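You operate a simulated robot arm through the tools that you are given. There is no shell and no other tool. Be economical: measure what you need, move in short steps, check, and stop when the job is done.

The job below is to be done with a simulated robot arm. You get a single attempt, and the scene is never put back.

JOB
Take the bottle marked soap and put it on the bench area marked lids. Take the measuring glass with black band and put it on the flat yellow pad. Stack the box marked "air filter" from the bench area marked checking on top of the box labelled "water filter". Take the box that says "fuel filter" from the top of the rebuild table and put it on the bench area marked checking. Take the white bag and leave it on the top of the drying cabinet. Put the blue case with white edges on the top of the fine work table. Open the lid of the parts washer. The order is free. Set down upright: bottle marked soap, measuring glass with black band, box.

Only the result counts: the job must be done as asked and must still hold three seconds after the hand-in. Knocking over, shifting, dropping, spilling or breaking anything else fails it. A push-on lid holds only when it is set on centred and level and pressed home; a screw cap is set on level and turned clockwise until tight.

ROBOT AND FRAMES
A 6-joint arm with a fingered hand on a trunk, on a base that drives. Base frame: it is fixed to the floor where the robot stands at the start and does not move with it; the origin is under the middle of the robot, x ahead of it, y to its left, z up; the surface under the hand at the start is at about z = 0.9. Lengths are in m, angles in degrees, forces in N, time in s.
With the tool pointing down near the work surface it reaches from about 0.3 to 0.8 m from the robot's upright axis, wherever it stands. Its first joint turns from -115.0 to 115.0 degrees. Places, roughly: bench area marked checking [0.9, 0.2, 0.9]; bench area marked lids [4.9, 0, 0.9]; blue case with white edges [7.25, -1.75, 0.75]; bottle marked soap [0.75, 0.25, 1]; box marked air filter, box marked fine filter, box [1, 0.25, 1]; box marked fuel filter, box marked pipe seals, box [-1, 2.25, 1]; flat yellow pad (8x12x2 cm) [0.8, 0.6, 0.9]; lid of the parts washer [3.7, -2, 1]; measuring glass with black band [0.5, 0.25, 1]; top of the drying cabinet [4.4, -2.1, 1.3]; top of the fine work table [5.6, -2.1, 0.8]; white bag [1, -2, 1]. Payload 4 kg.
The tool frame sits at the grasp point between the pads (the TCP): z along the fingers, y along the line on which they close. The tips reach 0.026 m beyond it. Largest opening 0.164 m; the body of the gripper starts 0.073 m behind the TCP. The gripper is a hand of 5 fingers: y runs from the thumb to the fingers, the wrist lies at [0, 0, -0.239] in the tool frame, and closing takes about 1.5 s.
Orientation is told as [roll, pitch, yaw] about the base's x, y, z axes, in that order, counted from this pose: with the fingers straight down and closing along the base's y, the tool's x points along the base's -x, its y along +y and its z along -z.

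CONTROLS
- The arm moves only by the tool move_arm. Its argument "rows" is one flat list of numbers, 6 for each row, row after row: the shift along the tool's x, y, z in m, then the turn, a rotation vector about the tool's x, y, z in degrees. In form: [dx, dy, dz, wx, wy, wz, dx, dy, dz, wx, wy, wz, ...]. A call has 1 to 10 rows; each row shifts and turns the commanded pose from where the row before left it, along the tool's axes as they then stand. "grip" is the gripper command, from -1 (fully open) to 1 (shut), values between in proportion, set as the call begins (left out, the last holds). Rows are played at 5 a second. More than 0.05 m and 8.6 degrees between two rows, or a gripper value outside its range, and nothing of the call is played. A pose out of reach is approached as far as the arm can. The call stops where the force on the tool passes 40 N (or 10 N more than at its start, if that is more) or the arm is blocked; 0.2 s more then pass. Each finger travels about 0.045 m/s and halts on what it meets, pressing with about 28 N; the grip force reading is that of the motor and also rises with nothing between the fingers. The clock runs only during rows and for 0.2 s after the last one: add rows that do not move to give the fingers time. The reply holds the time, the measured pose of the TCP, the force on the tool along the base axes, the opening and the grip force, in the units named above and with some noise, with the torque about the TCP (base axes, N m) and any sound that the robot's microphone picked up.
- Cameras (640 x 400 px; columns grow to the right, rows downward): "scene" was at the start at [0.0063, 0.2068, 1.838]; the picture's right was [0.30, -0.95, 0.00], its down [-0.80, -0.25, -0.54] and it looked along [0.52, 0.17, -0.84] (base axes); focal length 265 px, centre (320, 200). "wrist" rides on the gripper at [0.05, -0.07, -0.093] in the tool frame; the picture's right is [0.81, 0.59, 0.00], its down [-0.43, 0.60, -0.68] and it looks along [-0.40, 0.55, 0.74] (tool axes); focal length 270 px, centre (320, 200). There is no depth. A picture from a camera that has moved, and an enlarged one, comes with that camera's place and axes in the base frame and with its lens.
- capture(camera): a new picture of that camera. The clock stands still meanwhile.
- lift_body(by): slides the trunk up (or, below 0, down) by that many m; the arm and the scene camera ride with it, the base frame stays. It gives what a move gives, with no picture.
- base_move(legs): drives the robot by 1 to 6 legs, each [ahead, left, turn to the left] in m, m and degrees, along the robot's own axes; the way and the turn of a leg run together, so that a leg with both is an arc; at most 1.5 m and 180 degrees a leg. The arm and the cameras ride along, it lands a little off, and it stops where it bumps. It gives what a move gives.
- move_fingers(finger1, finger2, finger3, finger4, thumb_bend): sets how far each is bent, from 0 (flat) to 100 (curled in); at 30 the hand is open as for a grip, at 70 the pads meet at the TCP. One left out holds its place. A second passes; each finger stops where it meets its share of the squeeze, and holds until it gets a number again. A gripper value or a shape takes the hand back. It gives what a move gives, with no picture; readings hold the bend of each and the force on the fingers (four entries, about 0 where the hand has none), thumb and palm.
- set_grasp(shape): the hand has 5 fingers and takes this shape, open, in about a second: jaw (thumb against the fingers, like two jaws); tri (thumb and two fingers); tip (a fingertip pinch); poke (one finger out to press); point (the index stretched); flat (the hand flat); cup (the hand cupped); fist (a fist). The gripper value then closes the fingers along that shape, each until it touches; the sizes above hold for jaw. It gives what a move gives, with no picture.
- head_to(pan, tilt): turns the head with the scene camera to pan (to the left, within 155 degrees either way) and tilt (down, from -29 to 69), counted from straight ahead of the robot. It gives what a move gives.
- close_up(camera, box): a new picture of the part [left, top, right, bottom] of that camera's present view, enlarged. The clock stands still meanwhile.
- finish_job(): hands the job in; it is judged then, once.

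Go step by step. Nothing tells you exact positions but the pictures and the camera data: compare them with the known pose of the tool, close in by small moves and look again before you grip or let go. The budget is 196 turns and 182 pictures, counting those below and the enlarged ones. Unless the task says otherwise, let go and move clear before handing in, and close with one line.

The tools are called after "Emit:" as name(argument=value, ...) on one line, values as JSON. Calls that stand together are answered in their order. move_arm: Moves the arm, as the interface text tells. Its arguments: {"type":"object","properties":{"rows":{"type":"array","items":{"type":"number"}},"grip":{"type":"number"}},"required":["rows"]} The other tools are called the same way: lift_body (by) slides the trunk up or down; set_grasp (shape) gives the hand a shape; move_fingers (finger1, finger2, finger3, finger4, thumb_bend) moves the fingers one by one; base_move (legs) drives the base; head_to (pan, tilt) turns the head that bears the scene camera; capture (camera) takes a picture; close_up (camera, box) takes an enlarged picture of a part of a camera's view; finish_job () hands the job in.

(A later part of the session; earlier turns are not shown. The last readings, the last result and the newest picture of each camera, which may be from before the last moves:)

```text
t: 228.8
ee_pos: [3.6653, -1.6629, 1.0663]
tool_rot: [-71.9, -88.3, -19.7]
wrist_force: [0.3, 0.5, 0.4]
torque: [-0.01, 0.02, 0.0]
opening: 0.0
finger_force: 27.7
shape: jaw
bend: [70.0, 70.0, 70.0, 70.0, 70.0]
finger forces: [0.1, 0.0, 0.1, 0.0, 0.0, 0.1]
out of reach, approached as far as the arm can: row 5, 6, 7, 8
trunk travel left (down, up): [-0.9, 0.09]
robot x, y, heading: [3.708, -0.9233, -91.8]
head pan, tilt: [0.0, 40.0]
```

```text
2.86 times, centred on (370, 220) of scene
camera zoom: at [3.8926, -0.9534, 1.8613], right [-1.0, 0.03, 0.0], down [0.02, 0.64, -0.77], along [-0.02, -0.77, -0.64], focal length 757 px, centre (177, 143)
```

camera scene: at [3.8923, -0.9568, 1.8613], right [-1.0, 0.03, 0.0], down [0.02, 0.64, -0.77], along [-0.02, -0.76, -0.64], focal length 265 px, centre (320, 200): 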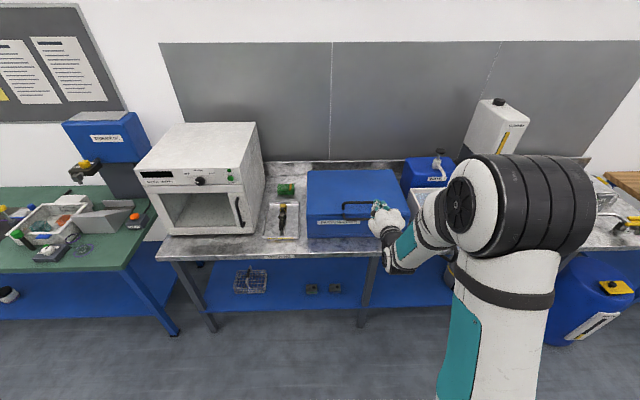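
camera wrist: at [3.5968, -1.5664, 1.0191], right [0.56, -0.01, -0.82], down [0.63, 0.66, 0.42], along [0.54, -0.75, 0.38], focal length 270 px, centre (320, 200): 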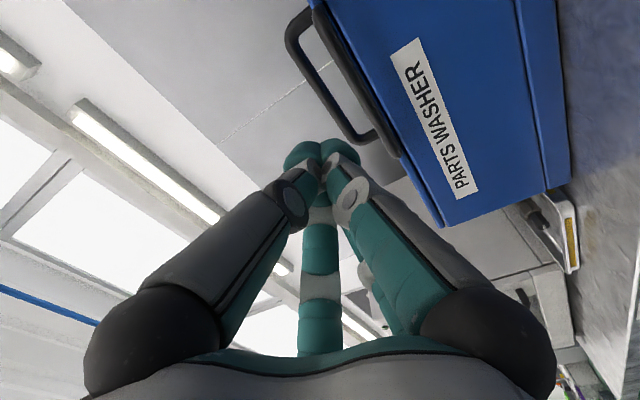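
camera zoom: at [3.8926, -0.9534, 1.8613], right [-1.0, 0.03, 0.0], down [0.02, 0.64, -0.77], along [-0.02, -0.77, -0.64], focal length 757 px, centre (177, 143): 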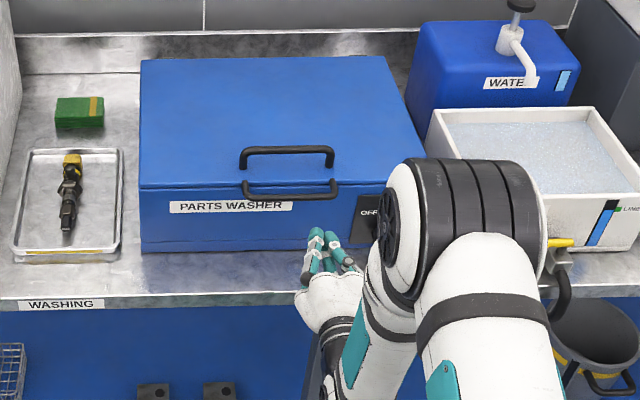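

The arm runs out of reach going low, so I'll lower the trunk a bit instead.

Emit:
lift_body(by=-0.15)

Emit:
move_arm(rows=[0, 0.015, 0, 0, 0, 0, -0.02, 0.015, 0, 0, 0, 0, -0.03, 0, 0, 0, 0, 0, 0, 0, 0, 0, 0, 0])

Emit:
capture(camera="wrist")

Emit:
close_up(camera="scene", box=[270, 100, 470, 240])

```text
t: 230.6
ee_pos: [3.6651, -1.6636, 0.9175]
tool_rot: [-70.9, -88.3, -20.6]
wrist_force: [-0.5, -0.1, -0.9]
torque: [0.01, 0.01, 0.0]
opening: 0.0001
finger_force: 28.3
shape: jaw
bend: [70.0, 70.0, 70.0, 70.0, 70.0]
finger forces: [0.1, 0.1, 0.1, 0.0, 0.1, 0.0]
trunk travel left (down, up): [-0.75, 0.24]
robot x, y, heading: [3.7104, -0.9265, -91.5]
head pan, tilt: [0.0, 40.0]
```

```text
t: 231.6
ee_pos: [3.6961, -1.6637, 0.9669]
tool_rot: [-69.4, -88.4, -22.2]
wrist_force: [-0.3, 0.5, -0.1]
torque: [0.01, 0.02, 0.0]
opening: 0.0001
finger_force: 28.2
shape: jaw
bend: [70.0, 70.0, 70.0, 70.0, 70.0]
finger forces: [0.0, 0.0, 0.0, 0.0, 0.0, 0.1]
trunk travel left (down, up): [-0.75, 0.24]
robot x, y, heading: [3.7056, -0.9222, -91.5]
head pan, tilt: [0.0, 40.0]
```

```text
91 pictures are left
camera wrist: at [3.6281, -1.5679, 0.9182], right [0.56, -0.01, -0.82], down [0.63, 0.66, 0.42], along [0.54, -0.75, 0.37], focal length 270 px, centre (320, 200)
```

wrist: 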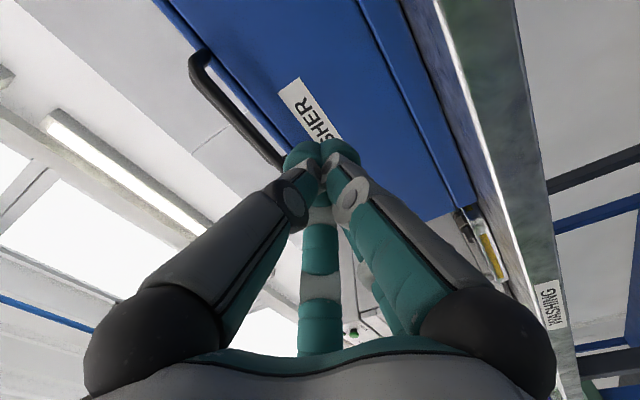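

```text
2.86 times, centred on (370, 170) of scene
camera zoom: at [3.8925, -0.9545, 1.7112], right [-1.0, 0.03, 0.0], down [0.02, 0.64, -0.77], along [-0.02, -0.77, -0.64], focal length 757 px, centre (177, 286)
```

zoom: 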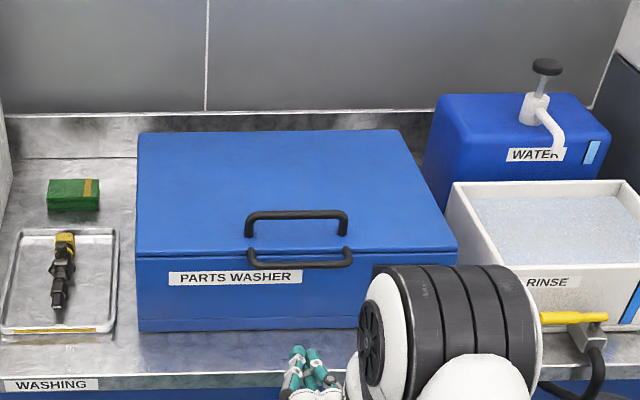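

By triangulation the front bow's bar is at about y = −1.80, z = 1.036. I'll set the fingertips just below it, drive 0.1 m closer and look.

Emit:
move_arm(rows=[-0.033, 0, 0, 0, 0, 0, 0, 0, 0, 0, 0, 0])

Emit:
base_move(legs=[[0.1, 0, 0]])

Emit:
capture(camera="wrist")

Emit:
close_up(camera="scene", box=[290, 140, 430, 240])

```text
t: 232.2
ee_pos: [3.6967, -1.6657, 0.9994]
tool_rot: [-69.3, -88.2, -22.4]
wrist_force: [-0.2, -0.6, 0.4]
torque: [0.0, -0.02, 0.02]
opening: 0.0
finger_force: 28.5
shape: jaw
bend: [70.0, 70.0, 70.0, 70.0, 70.0]
finger forces: [0.0, 0.1, 0.0, 0.0, 0.0, 0.0]
trunk travel left (down, up): [-0.75, 0.24]
robot x, y, heading: [3.7078, -0.9263, -91.6]
head pan, tilt: [0.0, 40.0]
```

```text
t: 233.3
ee_pos: [3.6937, -1.7678, 0.9971]
tool_rot: [-68.3, -88.3, -23.5]
wrist_force: [-0.6, -0.1, 0.5]
torque: [-0.01, 0.0, 0.02]
opening: 0.0003
finger_force: 28.5
shape: jaw
bend: [70.0, 70.0, 70.0, 70.0, 70.0]
finger forces: [0.0, 0.1, 0.0, 0.1, 0.0, 0.1]
trunk travel left (down, up): [-0.75, 0.24]
robot x, y, heading: [3.7047, -1.0219, -91.8]
head pan, tilt: [0.0, 40.0]
```

```text
89 pictures are left
camera wrist: at [3.6253, -1.6707, 0.9508], right [0.57, -0.01, -0.82], down [0.63, 0.66, 0.42], along [0.54, -0.76, 0.37], focal length 270 px, centre (320, 200)
```

wrist: 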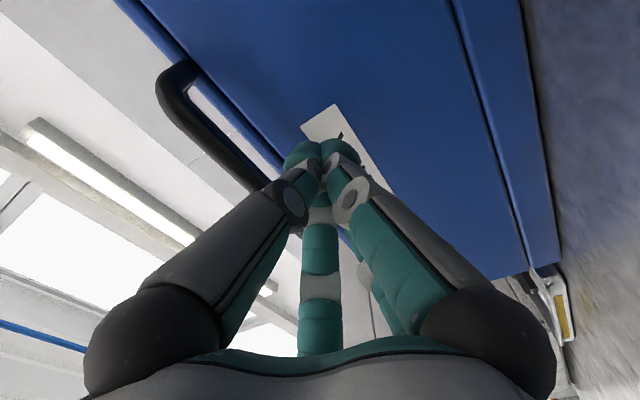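

```text
4.00 times, centred on (360, 190) of scene
camera zoom: at [3.8894, -1.0572, 1.7112], right [-1.0, 0.03, 0.0], down [0.02, 0.64, -0.77], along [-0.02, -0.76, -0.64], focal length 1059 px, centre (160, 240)
```

zoom: 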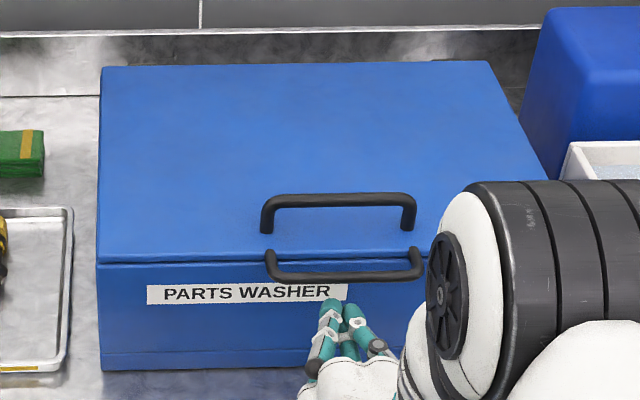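

The tips are just below and in front of the bow. I'll advance 2 cm and start raising slowly.

Emit:
move_arm(rows=[0, 0, 0.01, 0, 0, 0, 0, 0, 0.008, 0, 0, 0, -0.01, 0, 0, 0, 0, 0, -0.01, 0, 0, 0, 0, 0, -0.01, 0, 0, 0, 0, 0, 0, 0, 0, 0, 0, 0])

Emit:
close_up(camera="scene", box=[290, 140, 430, 240])

```text
t: 234.7
ee_pos: [3.6933, -1.7848, 1.03]
tool_rot: [-70.1, -88.3, -21.5]
wrist_force: [0.7, 0.2, -0.5]
torque: [0.0, -0.01, -0.05]
opening: 0.0
finger_force: 27.6
shape: jaw
bend: [70.0, 70.0, 70.0, 70.0, 70.0]
finger forces: [0.0, 0.1, 0.0, 0.0, 0.0, 0.1]
trunk travel left (down, up): [-0.75, 0.24]
robot x, y, heading: [3.7049, -1.0206, -91.8]
head pan, tilt: [0.0, 40.0]
```

```text
4.00 times, centred on (360, 190) of scene
camera zoom: at [3.8895, -1.0553, 1.7113], right [-1.0, 0.03, 0.0], down [0.02, 0.64, -0.77], along [-0.02, -0.77, -0.64], focal length 1059 px, centre (160, 240)
```

zoom: 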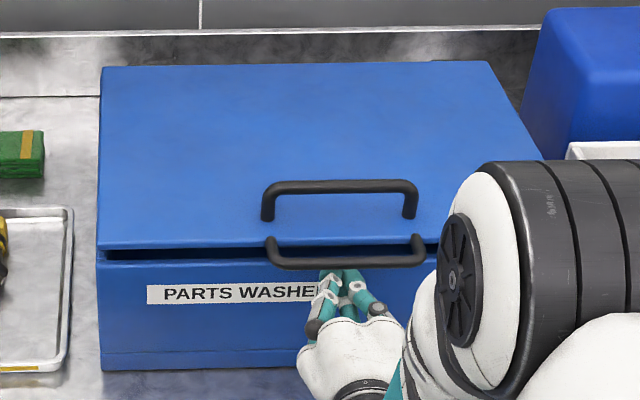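

The lid is lifting. I'll continue upward along its arc.

Emit:
move_arm(rows=[-0.012, 0, 0, 0, 0, 0, -0.012, 0, 0, 0, 0, 0, -0.012, 0, 0, 0, 0, 0, -0.012, 0, 0, 0, 0, 0, -0.012, 0, 0.01, 0, 0, 0, -0.012, 0, 0.015, 0, 0, 0, -0.015, 0, 0.01, 0, 0, 0, -0.02, 0, 0.006, 0, 0, 0, 0, 0, 0, 0, 0, 0])

Emit:
capture(camera="scene")

Emit:
capture(camera="wrist")

```text
t: 236.7
ee_pos: [3.6951, -1.8272, 1.1359]
tool_rot: [-70.8, -88.4, -20.8]
wrist_force: [-0.4, -1.4, -0.8]
torque: [0.01, -0.02, 0.02]
opening: 0.0
finger_force: 27.9
shape: jaw
bend: [70.0, 70.0, 70.0, 70.0, 70.0]
finger forces: [0.0, 0.0, 0.1, 0.1, 0.1, 0.0]
trunk travel left (down, up): [-0.75, 0.24]
robot x, y, heading: [3.7041, -1.0262, -91.4]
head pan, tilt: [0.0, 40.0]
```

```text
86 pictures are left
camera scene: at [3.8895, -1.0554, 1.7113], right [-1.0, 0.03, 0.0], down [0.02, 0.64, -0.77], along [-0.02, -0.77, -0.64], focal length 265 px, centre (320, 200)
```

scene: 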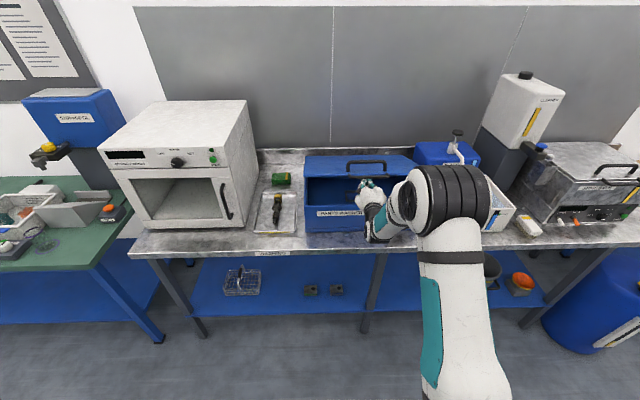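

```text
85 pictures are left
camera wrist: at [3.6272, -1.7302, 1.0881], right [0.56, -0.01, -0.82], down [0.63, 0.66, 0.42], along [0.54, -0.76, 0.38], focal length 270 px, centre (320, 200)
```

wrist: 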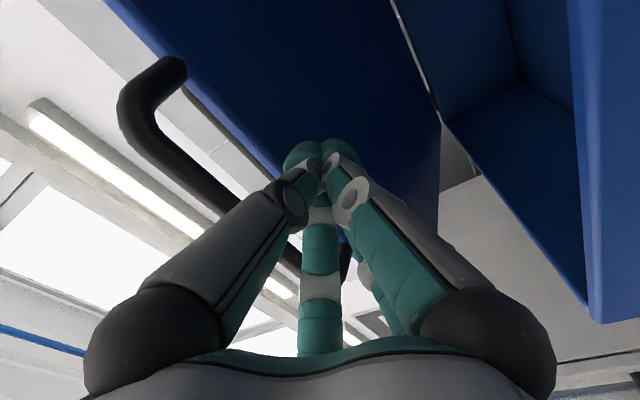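

Emit:
move_arm(rows=[-0.026, 0, 0.0095, 0, 0, 0, -0.026, 0, 0.0095, 0, 0, 0, -0.0335, 0, 0.0225, 0, 0, 0, -0.0335, 0, 0.0225, 0, 0, 0, -0.0265, 0, 0.0305, 0, 0, 0, -0.0265, 0, 0.0305, 0, 0, 0, 0, 0, 0, 0, 0, 0])

Emit:
capture(camera="scene")

Emit:
capture(camera="wrist")

```text
t: 238.3
ee_pos: [3.6973, -1.9544, 1.3068]
tool_rot: [-70.6, -88.3, -21.2]
wrist_force: [-0.3, 0.4, -0.2]
torque: [0.0, -0.01, 0.02]
opening: 0.0002
finger_force: 27.9
shape: jaw
bend: [70.0, 70.0, 70.0, 70.0, 70.0]
finger forces: [0.1, 0.1, 0.0, 0.0, 0.1, 0.0]
trunk travel left (down, up): [-0.75, 0.24]
robot x, y, heading: [3.7029, -1.0244, -91.9]
head pan, tilt: [0.0, 40.0]
```

```text
84 pictures are left
camera scene: at [3.8895, -1.055, 1.7113], right [-1.0, 0.03, 0.0], down [0.02, 0.64, -0.77], along [-0.02, -0.77, -0.64], focal length 265 px, centre (320, 200)
```

scene: 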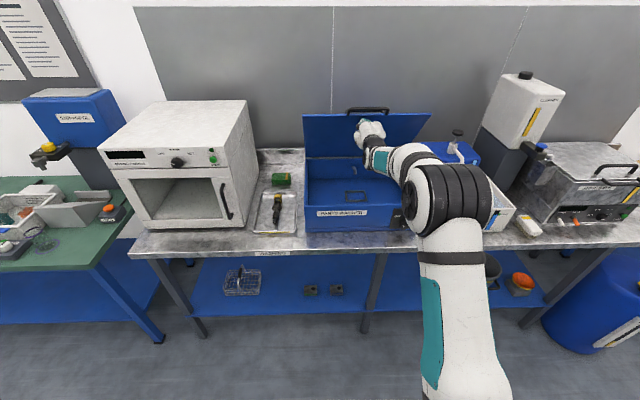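

```text
83 pictures are left
camera wrist: at [3.6287, -1.8579, 1.2584], right [0.56, -0.01, -0.82], down [0.63, 0.66, 0.42], along [0.54, -0.76, 0.38], focal length 270 px, centre (320, 200)
```

wrist: 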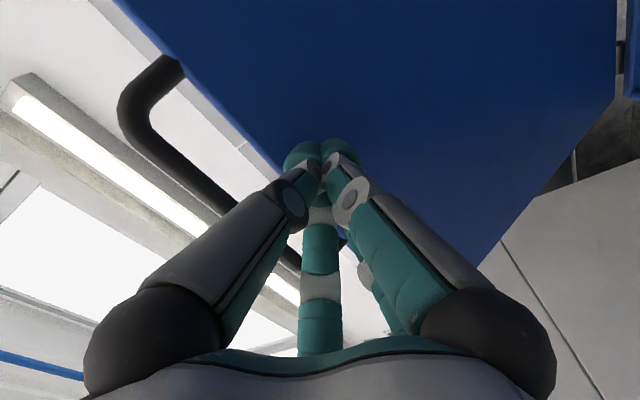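

Emit:
move_arm(rows=[-0.018, 0, 0.0365, 0, 0, 0, -0.018, 0, 0.0365, 0, 0, 0, -0.006, 0, 0.035, 0, 0, 0, -0.004, 0, 0.035, 0, 0, 0, 0, 0, 0.03, 0, 0, 0, 0, 0, 0, 0, 0, 0])

Emit:
capture(camera="scene")

Emit:
capture(camera="wrist")

```text
t: 239.7
ee_pos: [3.6967, -2.0618, 1.3474]
tool_rot: [-71.0, -88.3, -20.6]
wrist_force: [0.5, 1.0, 0.2]
torque: [0.0, -0.02, -0.01]
opening: 0.0001
finger_force: 28.0
shape: jaw
bend: [70.0, 70.0, 70.0, 70.0, 70.0]
finger forces: [0.1, 0.0, 0.0, 0.0, 0.0, 0.0]
out of reach, approached as far as the arm can: row 4, 5
trunk travel left (down, up): [-0.75, 0.24]
robot x, y, heading: [3.7058, -1.0243, -91.7]
head pan, tilt: [0.0, 40.0]
```

```text
82 pictures are left
camera scene: at [3.8895, -1.0549, 1.7113], right [-1.0, 0.03, 0.0], down [0.02, 0.64, -0.77], along [-0.02, -0.77, -0.64], focal length 265 px, centre (320, 200)
```

scene: 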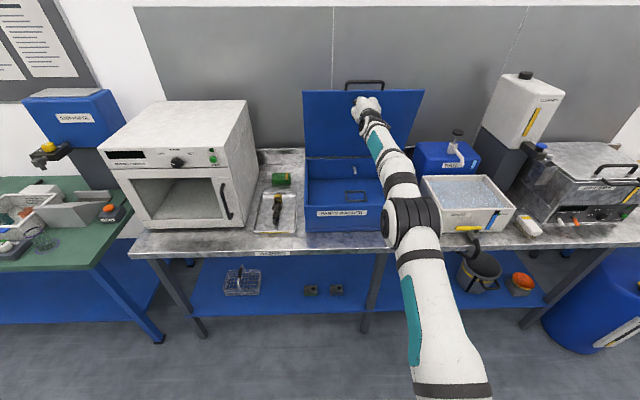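

```text
81 pictures are left
camera wrist: at [3.6272, -1.9659, 1.3], right [0.57, -0.01, -0.82], down [0.63, 0.66, 0.42], along [0.54, -0.75, 0.38], focal length 270 px, centre (320, 200)
```

wrist: 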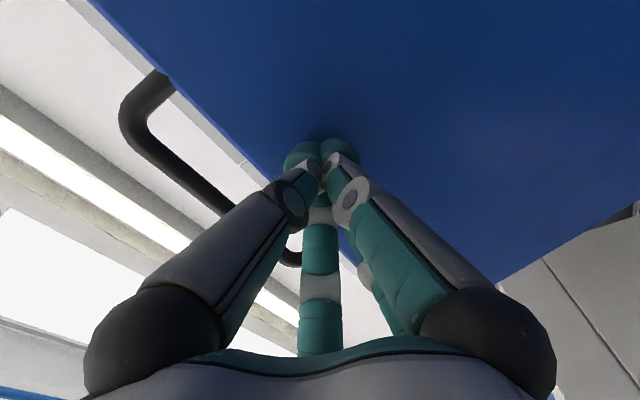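

The arm is at full stretch with the lid at about 80°. I'll nudge the base 5 cm forward to push it past vertical.

Emit:
base_move(legs=[[0.05, 0, 0]])

Emit:
capture(camera="scene")

```text
t: 240.6
ee_pos: [3.6939, -2.1142, 1.3448]
tool_rot: [-66.6, -88.4, -25.1]
wrist_force: [-0.5, -0.5, -0.5]
torque: [-0.09, 0.0, -0.02]
opening: 0.0001
finger_force: 28.1
shape: jaw
bend: [70.0, 70.0, 70.0, 70.0, 70.0]
finger forces: [0.0, 0.1, 0.0, 0.0, 0.1, 0.0]
trunk travel left (down, up): [-0.75, 0.24]
robot x, y, heading: [3.6992, -1.0708, -91.8]
head pan, tilt: [0.0, 40.0]
```

```text
80 pictures are left
camera scene: at [3.8879, -1.1069, 1.7112], right [-1.0, 0.03, 0.0], down [0.02, 0.64, -0.77], along [-0.02, -0.76, -0.64], focal length 265 px, centre (320, 200)
```

scene: 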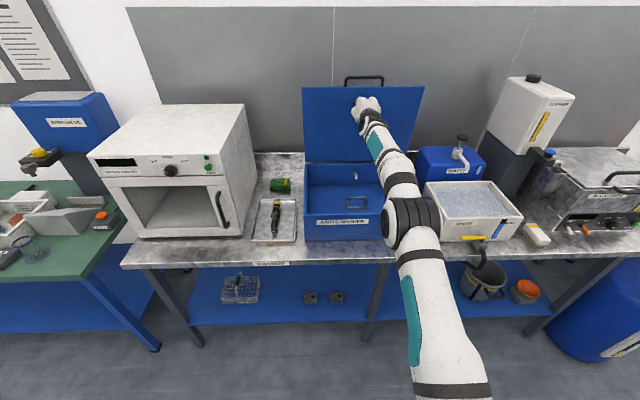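

Emit:
base_move(legs=[[0.04, 0, 0]])

Emit:
capture(camera="wrist")

Emit:
close_up(camera="scene", box=[280, 60, 450, 250])

```text
t: 241.5
ee_pos: [3.693, -2.1543, 1.3446]
tool_rot: [-64.9, -88.1, -26.4]
wrist_force: [0.7, -0.7, 0.0]
torque: [-0.07, 0.0, 0.0]
opening: 0.0
finger_force: 28.0
shape: jaw
bend: [70.0, 70.0, 70.0, 70.0, 70.0]
finger forces: [0.1, 0.0, 0.1, 0.0, 0.0, 0.0]
trunk travel left (down, up): [-0.75, 0.24]
robot x, y, heading: [3.7007, -1.1162, -91.8]
head pan, tilt: [0.0, 40.0]
```

```text
79 pictures are left
camera wrist: at [3.6245, -2.0572, 1.2971], right [0.57, 0.0, -0.82], down [0.62, 0.66, 0.42], along [0.54, -0.76, 0.37], focal length 270 px, centre (320, 200)
```

wrist: 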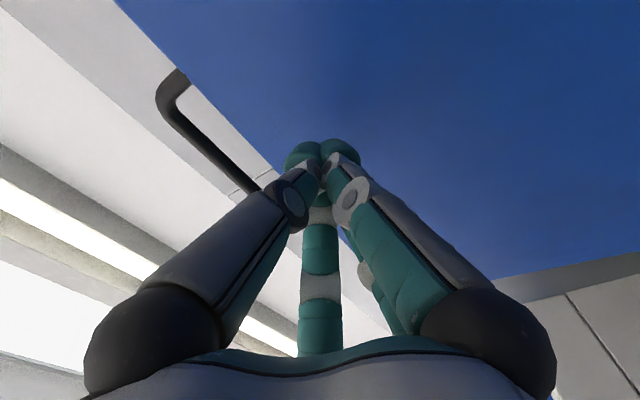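

```text
2.11 times, centred on (365, 155) of scene
camera zoom: at [3.8867, -1.1469, 1.7112], right [-1.0, 0.03, 0.0], down [0.02, 0.64, -0.77], along [-0.02, -0.76, -0.64], focal length 558 px, centre (225, 295)
```

zoom: 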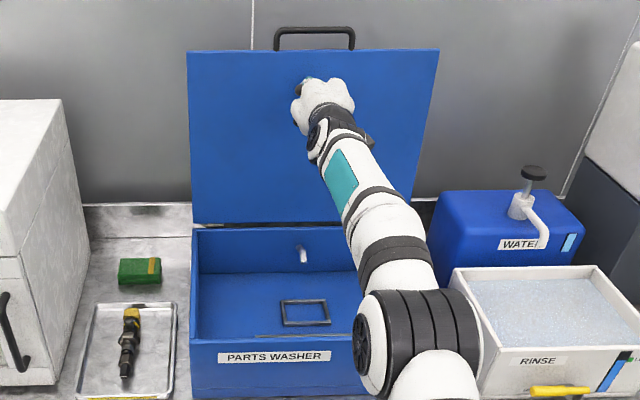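

The lid is about upright. I'll back off and check that it stays open.

Emit:
base_move(legs=[[-0.12, 0, 0]])

Emit:
close_up(camera="scene", box=[280, 60, 450, 250])

Emit:
capture(camera="wrist")

```text
t: 242.8
ee_pos: [3.6965, -2.0306, 1.3486]
tool_rot: [-70.9, -88.3, -20.7]
wrist_force: [0.0, 0.6, 0.3]
torque: [0.04, -0.02, -0.03]
opening: 0.0
finger_force: 27.8
shape: jaw
bend: [70.0, 70.0, 70.0, 70.0, 70.0]
finger forces: [0.0, 0.1, 0.0, 0.1, 0.0, 0.1]
trunk travel left (down, up): [-0.75, 0.24]
robot x, y, heading: [3.7064, -0.9947, -91.8]
head pan, tilt: [0.0, 40.0]
```

```text
2.11 times, centred on (365, 155) of scene
camera zoom: at [3.8905, -1.0224, 1.7113], right [-1.0, 0.03, 0.0], down [0.02, 0.64, -0.77], along [-0.02, -0.77, -0.64], focal length 558 px, centre (225, 295)
```

zoom: 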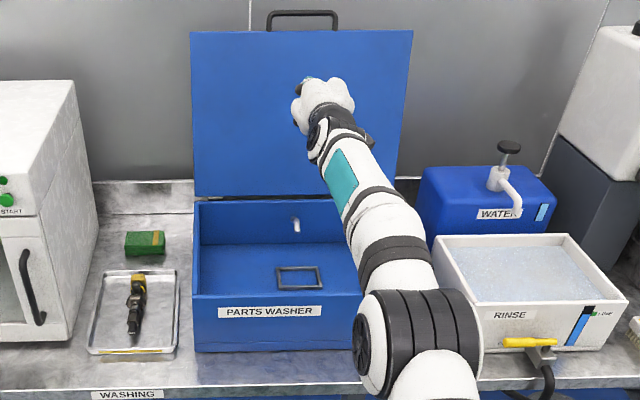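

```text
76 pictures are left
camera wrist: at [3.6274, -1.9336, 1.3001], right [0.57, -0.01, -0.82], down [0.63, 0.66, 0.42], along [0.54, -0.75, 0.38], focal length 270 px, centre (320, 200)
```

wrist: 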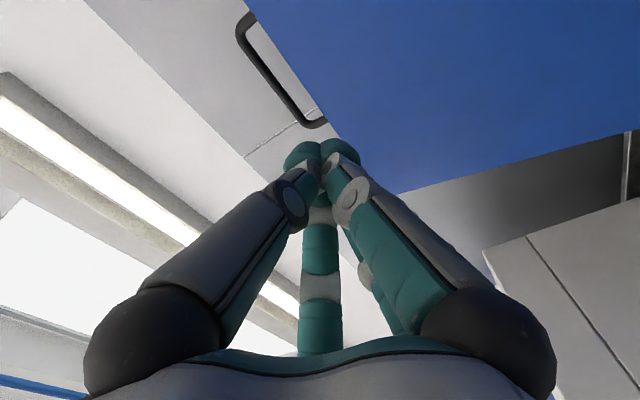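

The lid stays open by itself. I'll retract the arm, point the hand down again, restore the trunk height and head for the white bag.

Emit:
move_arm(rows=[0, 0, -0.045, 0, 0, 0, 0, 0, -0.045, 0, 0, 0, 0, 0, -0.045, 0, 0, 0, 0, 0, -0.045, 0, 0, 0, 0, 0, -0.045, 0, 0, 0, 0, 0, -0.045, 0, 0, 0, 0, 0, -0.045, 0, 0, 0, 0, 0, -0.045, 0, 0, 0, 0, 0, 0, 0, 0, 0])

Emit:
lift_body(by=0.15)

Emit:
move_arm(rows=[0.001, 0, -0.03, 0, 8.5, 0, 0.0055, 0, -0.0295, 0, 8.5, 0, 0.0098, 0, -0.0284, 0, 8.5, 0, 0.0139, 0, -0.0266, 0, 8.5, 0, 0.0176, 0, -0.0243, 0, 8.5, 0, 0.021, 0, -0.0214, 0, 8.5, 0, 0.024, 0, -0.0181, 0, 8.5, 0, 0.0264, 0, -0.0143, 0, 8.5, 0, 0.0282, 0, -0.0103, 0, 8.5, 0, 0.0294, 0, -0.006, 0, 8.5, 0])

Emit:
capture(camera="wrist")

```text
t: 244.8
ee_pos: [3.7077, -1.6723, 1.3504]
tool_rot: [-67.6, -88.3, -24.1]
wrist_force: [-0.9, -0.4, 0.3]
torque: [0.0, -0.03, -0.04]
opening: 0.0001
finger_force: 28.1
shape: jaw
bend: [70.0, 70.0, 70.0, 70.0, 70.0]
finger forces: [0.1, 0.0, 0.1, 0.0, 0.0, 0.0]
trunk travel left (down, up): [-0.75, 0.24]
robot x, y, heading: [3.7072, -0.9934, -91.5]
head pan, tilt: [0.0, 40.0]
```

```text
t: 246.5
ee_pos: [3.7067, -1.6717, 1.5017]
tool_rot: [-68.8, -88.3, -22.7]
wrist_force: [0.1, 0.3, 0.4]
torque: [0.01, -0.02, -0.03]
opening: 0.0001
finger_force: 27.9
shape: jaw
bend: [70.0, 70.0, 70.0, 70.0, 70.0]
finger forces: [0.1, 0.0, 0.1, 0.0, 0.0, 0.0]
trunk travel left (down, up): [-0.9, 0.09]
robot x, y, heading: [3.708, -0.9948, -91.7]
head pan, tilt: [0.0, 40.0]
```

```text
t: 248.7
ee_pos: [3.8249, -1.4162, 1.118]
tool_rot: [1.9, -21.0, -91.7]
wrist_force: [0.7, 0.7, -0.2]
torque: [0.02, 0.04, 0.0]
opening: 0.0
finger_force: 27.9
shape: jaw
bend: [70.0, 70.0, 70.0, 70.0, 70.0]
finger forces: [0.0, 0.0, 0.0, 0.0, 0.1, 0.0]
out of reach, approached as far as the arm can: row 3, 4, 5, 6, 7, 8, 9, 10
trunk travel left (down, up): [-0.9, 0.09]
robot x, y, heading: [3.7086, -0.9921, -91.6]
head pan, tilt: [0.0, 40.0]
```

```text
75 pictures are left
camera wrist: at [3.755, -1.3337, 1.186], right [0.61, 0.74, -0.27], down [0.57, -0.17, 0.8], along [0.55, -0.65, -0.53], focal length 270 px, centre (320, 200)
```

wrist: 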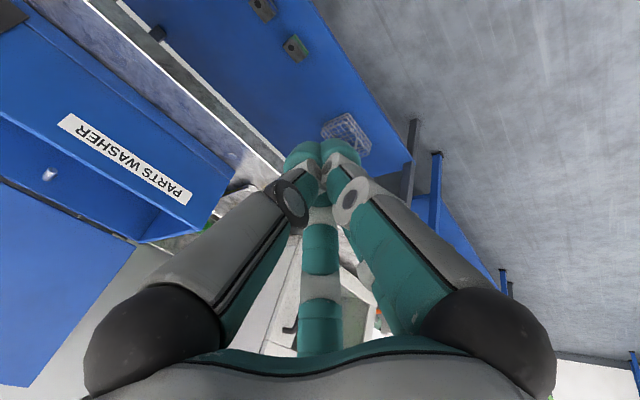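

Emit:
move_arm(rows=[0, 0, 0, 0, 0, 0], grip=-1)

```text
t: 249.1
ee_pos: [3.8242, -1.4172, 1.1197]
tool_rot: [1.9, -21.0, -91.9]
wrist_force: [0.8, -0.3, 0.4]
torque: [0.02, 0.01, -0.01]
opening: 0.1641
finger_force: 0.1
shape: jaw
bend: [37.0, 37.0, 37.0, 37.0, 34.0]
finger forces: [0.1, 0.0, 0.1, 0.0, 0.0, 0.0]
trunk travel left (down, up): [-0.9, 0.09]
robot x, y, heading: [3.706, -0.9921, -91.8]
head pan, tilt: [0.0, 40.0]
```

Emit:
move_arm(rows=[0, 0, 0, 0, 7, 0, 0, 0, 0, 0, 7, 0, 0, 0, 0, 0, 7, 0, 0, -0.03, -0.035, 0, 0, 0, 0, -0.03, -0.035, 0, 0, 0, 0, -0.03, -0.035, 0, 0, 0, 0, -0.02, -0.035, 0, 0, 0, 0, 0, 0, 0, 0, 0])

```text
t: 250.9
ee_pos: [3.7283, -1.4008, 1.2304]
tool_rot: [11.7, -9.0, -90.2]
wrist_force: [0.0, -0.7, -0.9]
torque: [0.02, -0.02, -0.02]
opening: 0.1639
finger_force: 0.1
shape: jaw
bend: [30.0, 30.0, 30.0, 30.0, 30.0]
finger forces: [0.1, 0.0, 0.0, 0.0, 0.1, 0.1]
out of reach, approached as far as the arm can: row 1, 2, 3
trunk travel left (down, up): [-0.9, 0.09]
robot x, y, heading: [3.7091, -0.9888, -91.9]
head pan, tilt: [0.0, 40.0]
```

Emit:
move_arm(rows=[0.01, 0, 0, 0, 0, 0, 0.01, 0, 0, 0, 0, 0, 0, 0, 0, 0, 0, 0])

```text
t: 251.7
ee_pos: [3.7291, -1.3793, 1.227]
tool_rot: [11.7, -9.0, -90.4]
wrist_force: [-0.2, 0.8, 0.7]
torque: [0.01, -0.01, -0.03]
opening: 0.164
finger_force: 0.0
shape: jaw
bend: [30.0, 30.0, 30.0, 30.0, 30.0]
finger forces: [0.0, 0.1, 0.1, 0.0, 0.0, 0.1]
trunk travel left (down, up): [-0.9, 0.09]
robot x, y, heading: [3.7063, -0.9985, -91.8]
head pan, tilt: [0.0, 40.0]
```

Emit:
move_arm(rows=[0, 0, 0, 5.85, 4.4, 0, 0, 0, 0, 5.85, 4.4, 0, 0, 0, -0.03, 0, 0, 0, 0, 0, -0.03, 0, 0, 0, 0, 0, 0, 0, 0, 0])

```text
t: 252.9
ee_pos: [3.7269, -1.3796, 1.2866]
tool_rot: [0.0, -0.4, -89.5]
wrist_force: [0.4, -0.6, -0.1]
torque: [0.0, 0.01, 0.0]
opening: 0.1642
finger_force: 0.1
shape: jaw
bend: [30.0, 30.0, 30.0, 30.0, 30.0]
finger forces: [0.1, 0.1, 0.1, 0.1, 0.0, 0.0]
trunk travel left (down, up): [-0.9, 0.09]
robot x, y, heading: [3.711, -0.9914, -92.0]
head pan, tilt: [0.0, 40.0]
```

The hand is level again. Driving to x ≈ 1 to look for the white bag.

Emit:
base_move(legs=[[0, 0, 1.9], [0, -1.5, 0], [0, -1.1, 0]])

Emit:
head_to(pan=5, tilt=40)

Emit:
capture(camera="scene")

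```text
t: 265.9
ee_pos: [1.1537, -1.3961, 1.287]
tool_rot: [0.0, -0.3, -87.1]
wrist_force: [-0.6, 0.7, -0.1]
torque: [0.0, 0.02, -0.01]
opening: 0.1641
finger_force: 0.0
shape: jaw
bend: [30.0, 30.0, 30.0, 30.0, 30.0]
finger forces: [0.0, 0.1, 0.0, 0.1, 0.0, 0.1]
trunk travel left (down, up): [-0.9, 0.09]
robot x, y, heading: [1.1187, -1.0126, -89.7]
head pan, tilt: [0.0, 40.0]
```

```text
t: 266.5
ee_pos: [1.1544, -1.3962, 1.2868]
tool_rot: [-0.1, -0.3, -87.3]
wrist_force: [0.1, 0.2, -1.3]
torque: [0.01, 0.0, 0.02]
opening: 0.1642
finger_force: 0.0
shape: jaw
bend: [30.0, 30.0, 30.0, 30.0, 30.0]
finger forces: [0.1, 0.1, 0.1, 0.0, 0.0, 0.0]
trunk travel left (down, up): [-0.9, 0.09]
robot x, y, heading: [1.1187, -1.0118, -89.5]
head pan, tilt: [5.0, 40.0]
```

```text
74 pictures are left
camera scene: at [1.3099, -1.0334, 1.8612], right [-1.0, -0.09, 0.0], down [-0.06, 0.64, -0.77], along [0.07, -0.76, -0.64], focal length 265 px, centre (320, 200)
```

scene: 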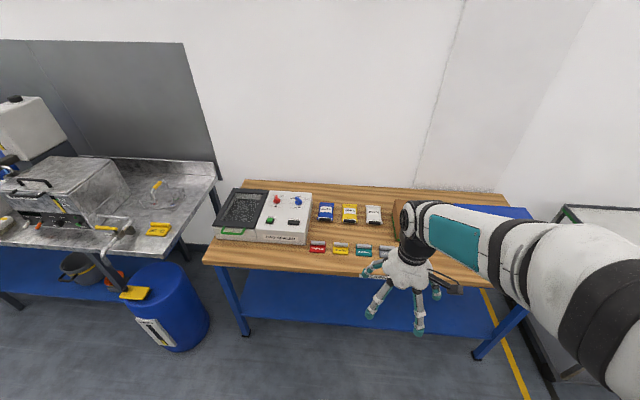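

Emit:
close_up(camera="scene", box=[260, 180, 440, 290])

```text
3.56 times, centred on (350, 235) of scene
camera zoom: at [1.3099, -1.0334, 1.8612], right [-1.0, -0.09, 0.0], down [-0.06, 0.64, -0.77], along [0.07, -0.76, -0.64], focal length 942 px, centre (213, 76)
```

zoom: 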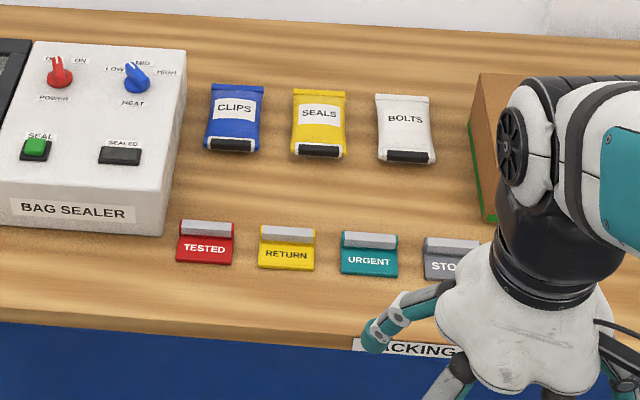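

The white bag, marked BOLTS, lies at about (1.128, −2.06), between the seals bag and a brown box. I'll drive closer, try the three-finger shape, and look from above.

Emit:
base_move(legs=[[0.3, 0, 0]])

Emit:
set_grasp(shape="tri")

Emit:
move_arm(rows=[-0.045, -0.002, 0, 0, 0, 0, -0.045, -0.002, 0, 0, 0, 0, -0.045, -0.002, 0, 0, 0, 0, -0.045, -0.002, 0, 0, 0, 0, -0.045, -0.002, 0, 0, 0, 0, -0.045, -0.001, 0, 0, 0, 0, -0.045, 0, 0, 0, 0, 0, -0.03, 0, 0, 0, 0, 2.7, 0, 0, 0, 0, 0, 0])

Emit:
capture(camera="wrist")

Emit:
capture(camera="scene")

```text
t: 268.6
ee_pos: [1.1571, -1.6951, 1.286]
tool_rot: [-0.1, -0.2, -87.2]
wrist_force: [-0.2, -0.6, -0.1]
torque: [0.04, -0.01, 0.01]
opening: 0.1639
finger_force: 0.0
shape: jaw
bend: [30.0, 30.0, 30.0, 30.0, 30.0]
finger forces: [0.0, 0.0, 0.0, 0.1, 0.0, 0.0]
trunk travel left (down, up): [-0.9, 0.09]
robot x, y, heading: [1.1216, -1.3082, -89.7]
head pan, tilt: [5.0, 40.0]
```

```text
t: 269.5
ee_pos: [1.1565, -1.6933, 1.2869]
tool_rot: [-0.1, -0.3, -87.2]
wrist_force: [-0.6, 0.4, -0.5]
torque: [0.0, -0.02, 0.0]
opening: 0.1639
finger_force: 0.0
shape: tri
bend: [14.0, 30.0, 30.0, 14.0, 30.0]
finger forces: [0.0, 0.1, 0.1, 0.0, 0.0, 0.1]
trunk travel left (down, up): [-0.9, 0.09]
robot x, y, heading: [1.1198, -1.3136, -89.5]
head pan, tilt: [5.0, 40.0]
```

```text
t: 271.5
ee_pos: [1.1618, -2.0372, 1.2883]
tool_rot: [-0.1, -0.3, -89.9]
wrist_force: [0.0, -0.1, -0.7]
torque: [-0.01, 0.01, 0.0]
opening: 0.1641
finger_force: 0.1
shape: tri
bend: [14.0, 30.0, 30.0, 14.0, 30.0]
finger forces: [0.1, 0.0, 0.0, 0.0, 0.1, 0.0]
trunk travel left (down, up): [-0.9, 0.09]
robot x, y, heading: [1.1193, -1.3065, -89.3]
head pan, tilt: [5.0, 40.0]
```

```text
72 pictures are left
camera wrist: at [1.093, -1.9864, 1.3822], right [0.59, 0.81, -0.01], down [0.6, -0.43, 0.68], along [0.55, -0.4, -0.73], focal length 270 px, centre (320, 200)
```

wrist: 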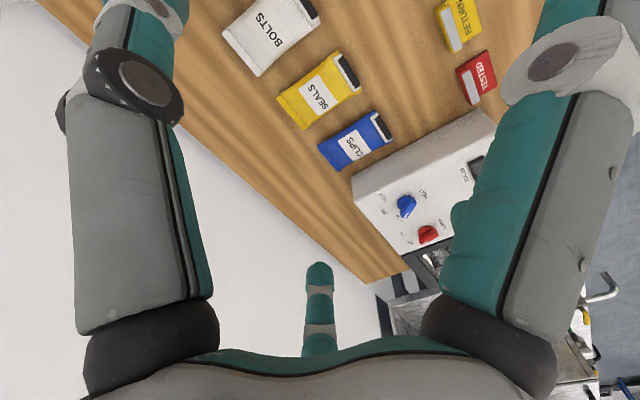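

```text
71 pictures are left
camera scene: at [1.3123, -1.3302, 1.8613], right [-1.0, -0.1, 0.0], down [-0.06, 0.64, -0.77], along [0.07, -0.76, -0.64], focal length 265 px, centre (320, 200)
```

scene: 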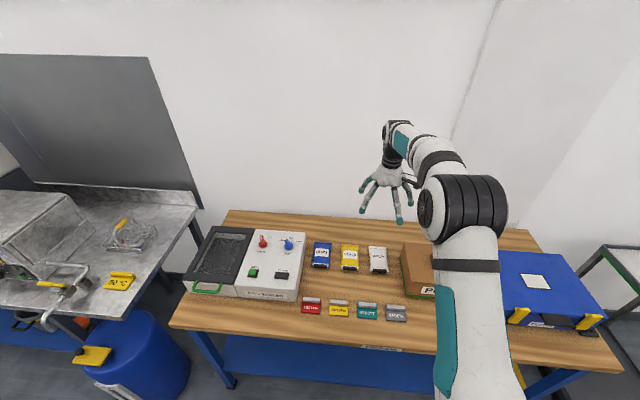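

The bag is a bit lower and farther than I took it to be, about (1.119, −2.11), with the table near z = 0.85. I'll drive 7 cm closer, centre over it and descend partway.

Emit:
base_move(legs=[[0.07, 0, 0]])

Emit:
move_arm(rows=[-0.001, -0.043, 0, 0, 0, 0, 0, 0, 0.045, 0, 0, 0, 0, 0, 0.045, 0, 0, 0, 0, 0, 0.045, 0, 0, 0, 0, 0, 0.045, 0, 0, 0, 0, 0, 0.045, 0, 0, 0, 0, 0, 0.045, 0, 0, 0, 0, 0, 0, 0, 0, 0])

Emit:
capture(camera="wrist")

Emit:
close_up(camera="scene", box=[280, 190, 460, 310])

```text
t: 272.5
ee_pos: [1.1619, -2.1092, 1.2875]
tool_rot: [-0.2, -0.1, -89.9]
wrist_force: [-0.1, -0.5, -0.3]
torque: [0.01, 0.03, 0.0]
opening: 0.164
finger_force: 0.0
shape: tri
bend: [14.0, 30.0, 30.0, 14.0, 30.0]
finger forces: [0.0, 0.0, 0.0, 0.0, 0.0, 0.2]
trunk travel left (down, up): [-0.9, 0.09]
robot x, y, heading: [1.1203, -1.3789, -89.5]
head pan, tilt: [5.0, 40.0]
```

```text
t: 274.3
ee_pos: [1.1199, -2.1113, 1.0186]
tool_rot: [-0.1, -0.4, -89.9]
wrist_force: [-0.3, -0.6, -0.1]
torque: [0.02, -0.01, 0.05]
opening: 0.1642
finger_force: 0.1
shape: tri
bend: [14.0, 30.0, 30.0, 14.0, 30.0]
finger forces: [0.0, 0.0, 0.0, 0.0, 0.0, 0.0]
trunk travel left (down, up): [-0.9, 0.09]
robot x, y, heading: [1.1199, -1.3793, -89.4]
head pan, tilt: [5.0, 40.0]
```

```text
70 pictures are left
camera wrist: at [1.0501, -2.0594, 1.1118], right [0.59, 0.81, -0.01], down [0.6, -0.43, 0.68], along [0.55, -0.4, -0.73], focal length 270 px, centre (320, 200)
```

wrist: 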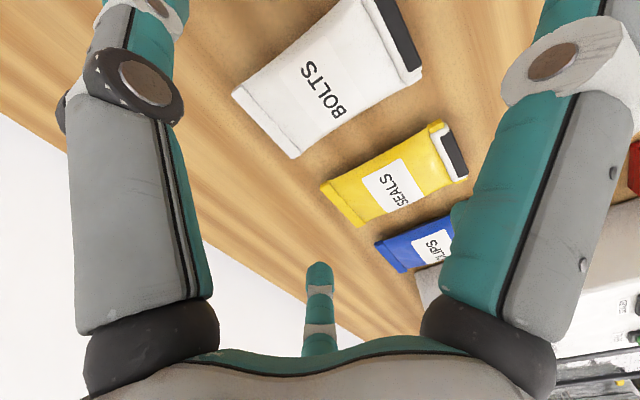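

```text
3.33 times, centred on (370, 250) of scene
camera zoom: at [1.313, -1.4, 1.8613], right [-1.0, -0.1, 0.0], down [-0.06, 0.64, -0.77], along [0.07, -0.76, -0.64], focal length 883 px, centre (153, 33)
```

zoom: 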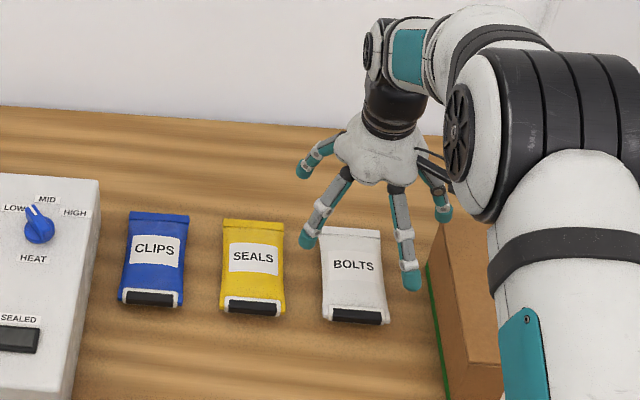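

The bag's centre is (1.124, −2.113). I'll narrow the hand, centre it and descend close to the table.

Emit:
move_arm(rows=[-0.002, 0.004, 0.03, 0, 0, 0, 0, 0, 0.03, 0, 0, 0, 0, 0, 0.02, 0, 0, 0, 0, 0, 0, 0, 0, 0, 0, 0, 0, 0, 0, 0], grip=-0.2)

Emit:
capture(camera="wrist")

Emit:
close_up(camera="scene", box=[340, 210, 440, 300])

```text
t: 275.5
ee_pos: [1.1229, -2.1132, 0.939]
tool_rot: [-0.2, -0.3, -89.9]
wrist_force: [0.0, 0.2, 0.1]
torque: [0.03, 0.0, 0.04]
opening: 0.0988
finger_force: 0.0
shape: tri
bend: [14.0, 33.0, 33.0, 14.0, 70.0]
finger forces: [0.0, 0.0, 0.0, 0.1, 0.0, 0.1]
trunk travel left (down, up): [-0.9, 0.09]
robot x, y, heading: [1.1206, -1.3789, -89.4]
head pan, tilt: [5.0, 40.0]
```

```text
68 pictures are left
camera wrist: at [1.0539, -2.0622, 1.0316], right [0.59, 0.81, -0.01], down [0.6, -0.43, 0.68], along [0.55, -0.4, -0.73], focal length 270 px, centre (320, 200)
```

wrist: 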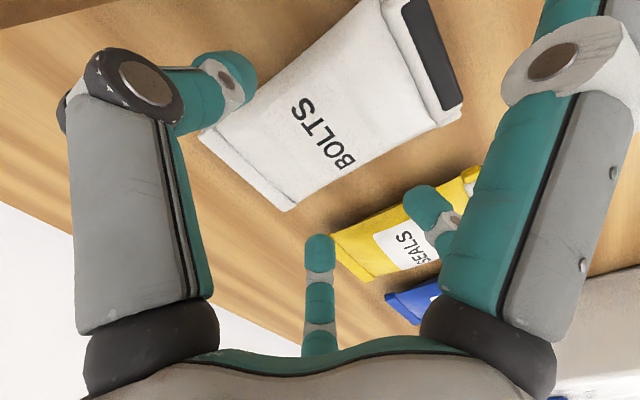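

```text
4.44 times, centred on (390, 255) of scene
camera zoom: at [1.3129, -1.401, 1.8612], right [-1.0, -0.1, 0.0], down [-0.06, 0.64, -0.77], along [0.07, -0.76, -0.64], focal length 1177 px, centre (9, -44)
```

zoom: 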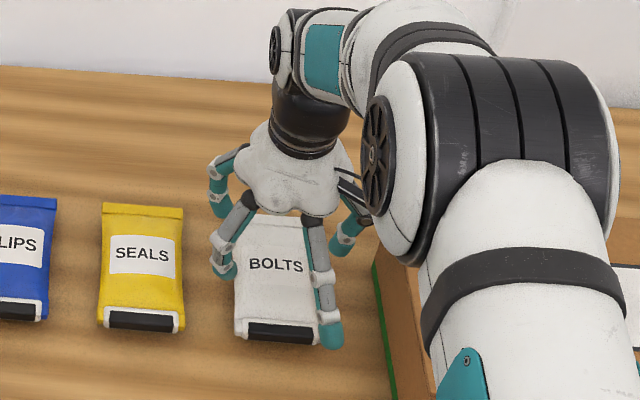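

Emit:
move_arm(rows=[0, 0, 0.02, 0, 0, 0, 0, 0, 0.02, 0, 0, 0, 0, 0, 0.01, 0, 0, 0, 0, 0, 0.004, 0, 0, 0, 0, 0, 0, 0, 0, 0])

Emit:
capture(camera="wrist")

Emit:
close_up(camera="scene", box=[340, 210, 440, 300])

```text
t: 276.7
ee_pos: [1.1242, -2.1144, 0.8874]
tool_rot: [-0.1, -0.5, -89.9]
wrist_force: [0.5, 0.0, 11.8]
torque: [0.19, -0.61, 0.01]
opening: 0.0989
finger_force: 0.0
shape: tri
bend: [14.0, 32.0, 32.0, 14.0, 70.0]
finger forces: [0.0, 8.9, 3.5, 0.1, 0.0, 0.0]
trunk travel left (down, up): [-0.9, 0.09]
robot x, y, heading: [1.1175, -1.3762, -89.3]
head pan, tilt: [5.0, 40.0]
```

```text
66 pictures are left
camera wrist: at [1.0541, -2.0621, 0.9796], right [0.59, 0.81, -0.01], down [0.6, -0.43, 0.68], along [0.55, -0.4, -0.73], focal length 270 px, centre (320, 200)
```

wrist: 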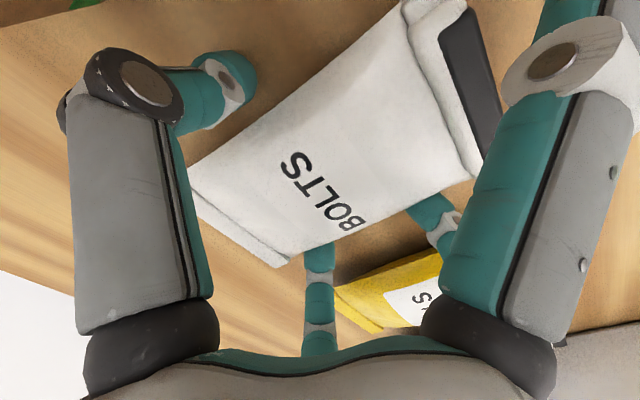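

```text
4.44 times, centred on (390, 255) of scene
camera zoom: at [1.3128, -1.3991, 1.8615], right [-1.0, -0.1, 0.0], down [-0.06, 0.64, -0.77], along [0.07, -0.76, -0.64], focal length 1177 px, centre (9, -44)
```

zoom: 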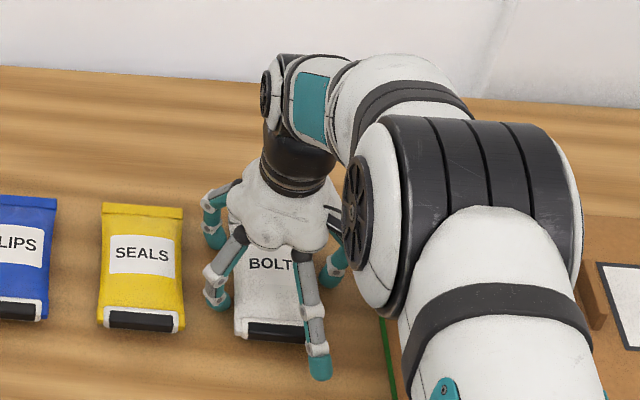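

The fingertips touch the table. I'll raise 4 mm and close.

Emit:
move_arm(rows=[0, 0, -0.004, 0, 0, 0, 0, 0, 0, 0, 0, 0])

Emit:
move_arm(rows=[0, 0, 0, 0, 0, 0, 0, 0, 0, 0, 0, 0, 0, 0, 0, 0, 0, 0, 0, 0, 0, 0, 0, 0, 0, 0, 0, 0, 0, 0, 0, 0, 0, 0, 0, 0, 0, 0, 0, 0, 0, 0, 0, 0, 0, 0, 0, 0], grip=1)

Emit:
capture(camera="wrist")

```text
t: 277.3
ee_pos: [1.1229, -2.1125, 0.8893]
tool_rot: [0.0, -0.1, -89.9]
wrist_force: [0.0, 0.0, 0.8]
torque: [0.01, -0.03, -0.02]
opening: 0.0988
finger_force: 0.1
shape: tri
bend: [14.0, 33.0, 33.0, 14.0, 70.0]
finger forces: [0.0, 0.0, 0.1, 0.1, 0.0, 0.0]
trunk travel left (down, up): [-0.9, 0.09]
robot x, y, heading: [1.1195, -1.3791, -89.5]
head pan, tilt: [5.0, 40.0]
```

```text
t: 279.1
ee_pos: [1.1242, -2.1133, 0.8884]
tool_rot: [-0.2, -0.3, -90.0]
wrist_force: [-1.1, -0.6, -0.5]
torque: [0.02, 0.0, 0.02]
opening: 0.0205
finger_force: 28.1
shape: tri
bend: [28.0, 80.0, 79.0, 28.0, 63.0]
finger forces: [0.0, 3.5, 5.6, 0.0, 16.3, 4.6]
trunk travel left (down, up): [-0.9, 0.09]
robot x, y, heading: [1.1188, -1.3792, -89.0]
head pan, tilt: [5.0, 40.0]
```

```text
64 pictures are left
camera wrist: at [1.0541, -2.0619, 0.9816], right [0.59, 0.81, -0.01], down [0.6, -0.43, 0.68], along [0.55, -0.4, -0.73], focal length 270 px, centre (320, 200)
```

wrist: 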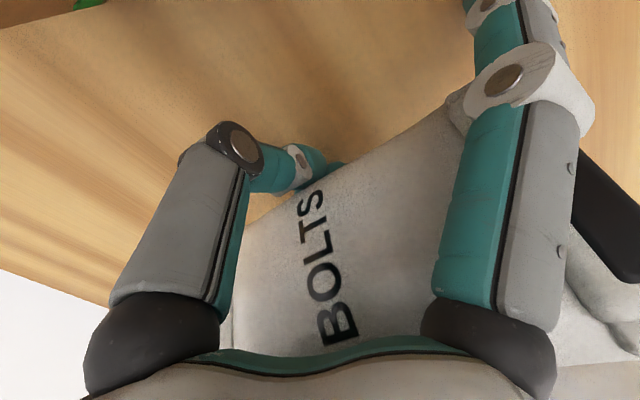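

Emit:
close_up(camera="scene", box=[340, 210, 440, 300])

```text
4.44 times, centred on (390, 255) of scene
camera zoom: at [1.3129, -1.4009, 1.8613], right [-1.0, -0.1, 0.0], down [-0.06, 0.64, -0.77], along [0.07, -0.76, -0.64], focal length 1177 px, centre (9, -44)
```

zoom: 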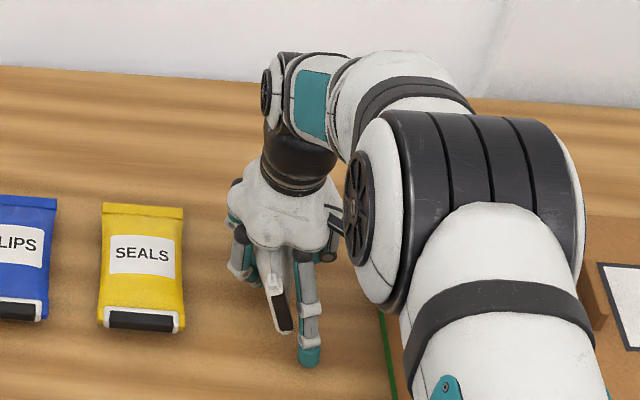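

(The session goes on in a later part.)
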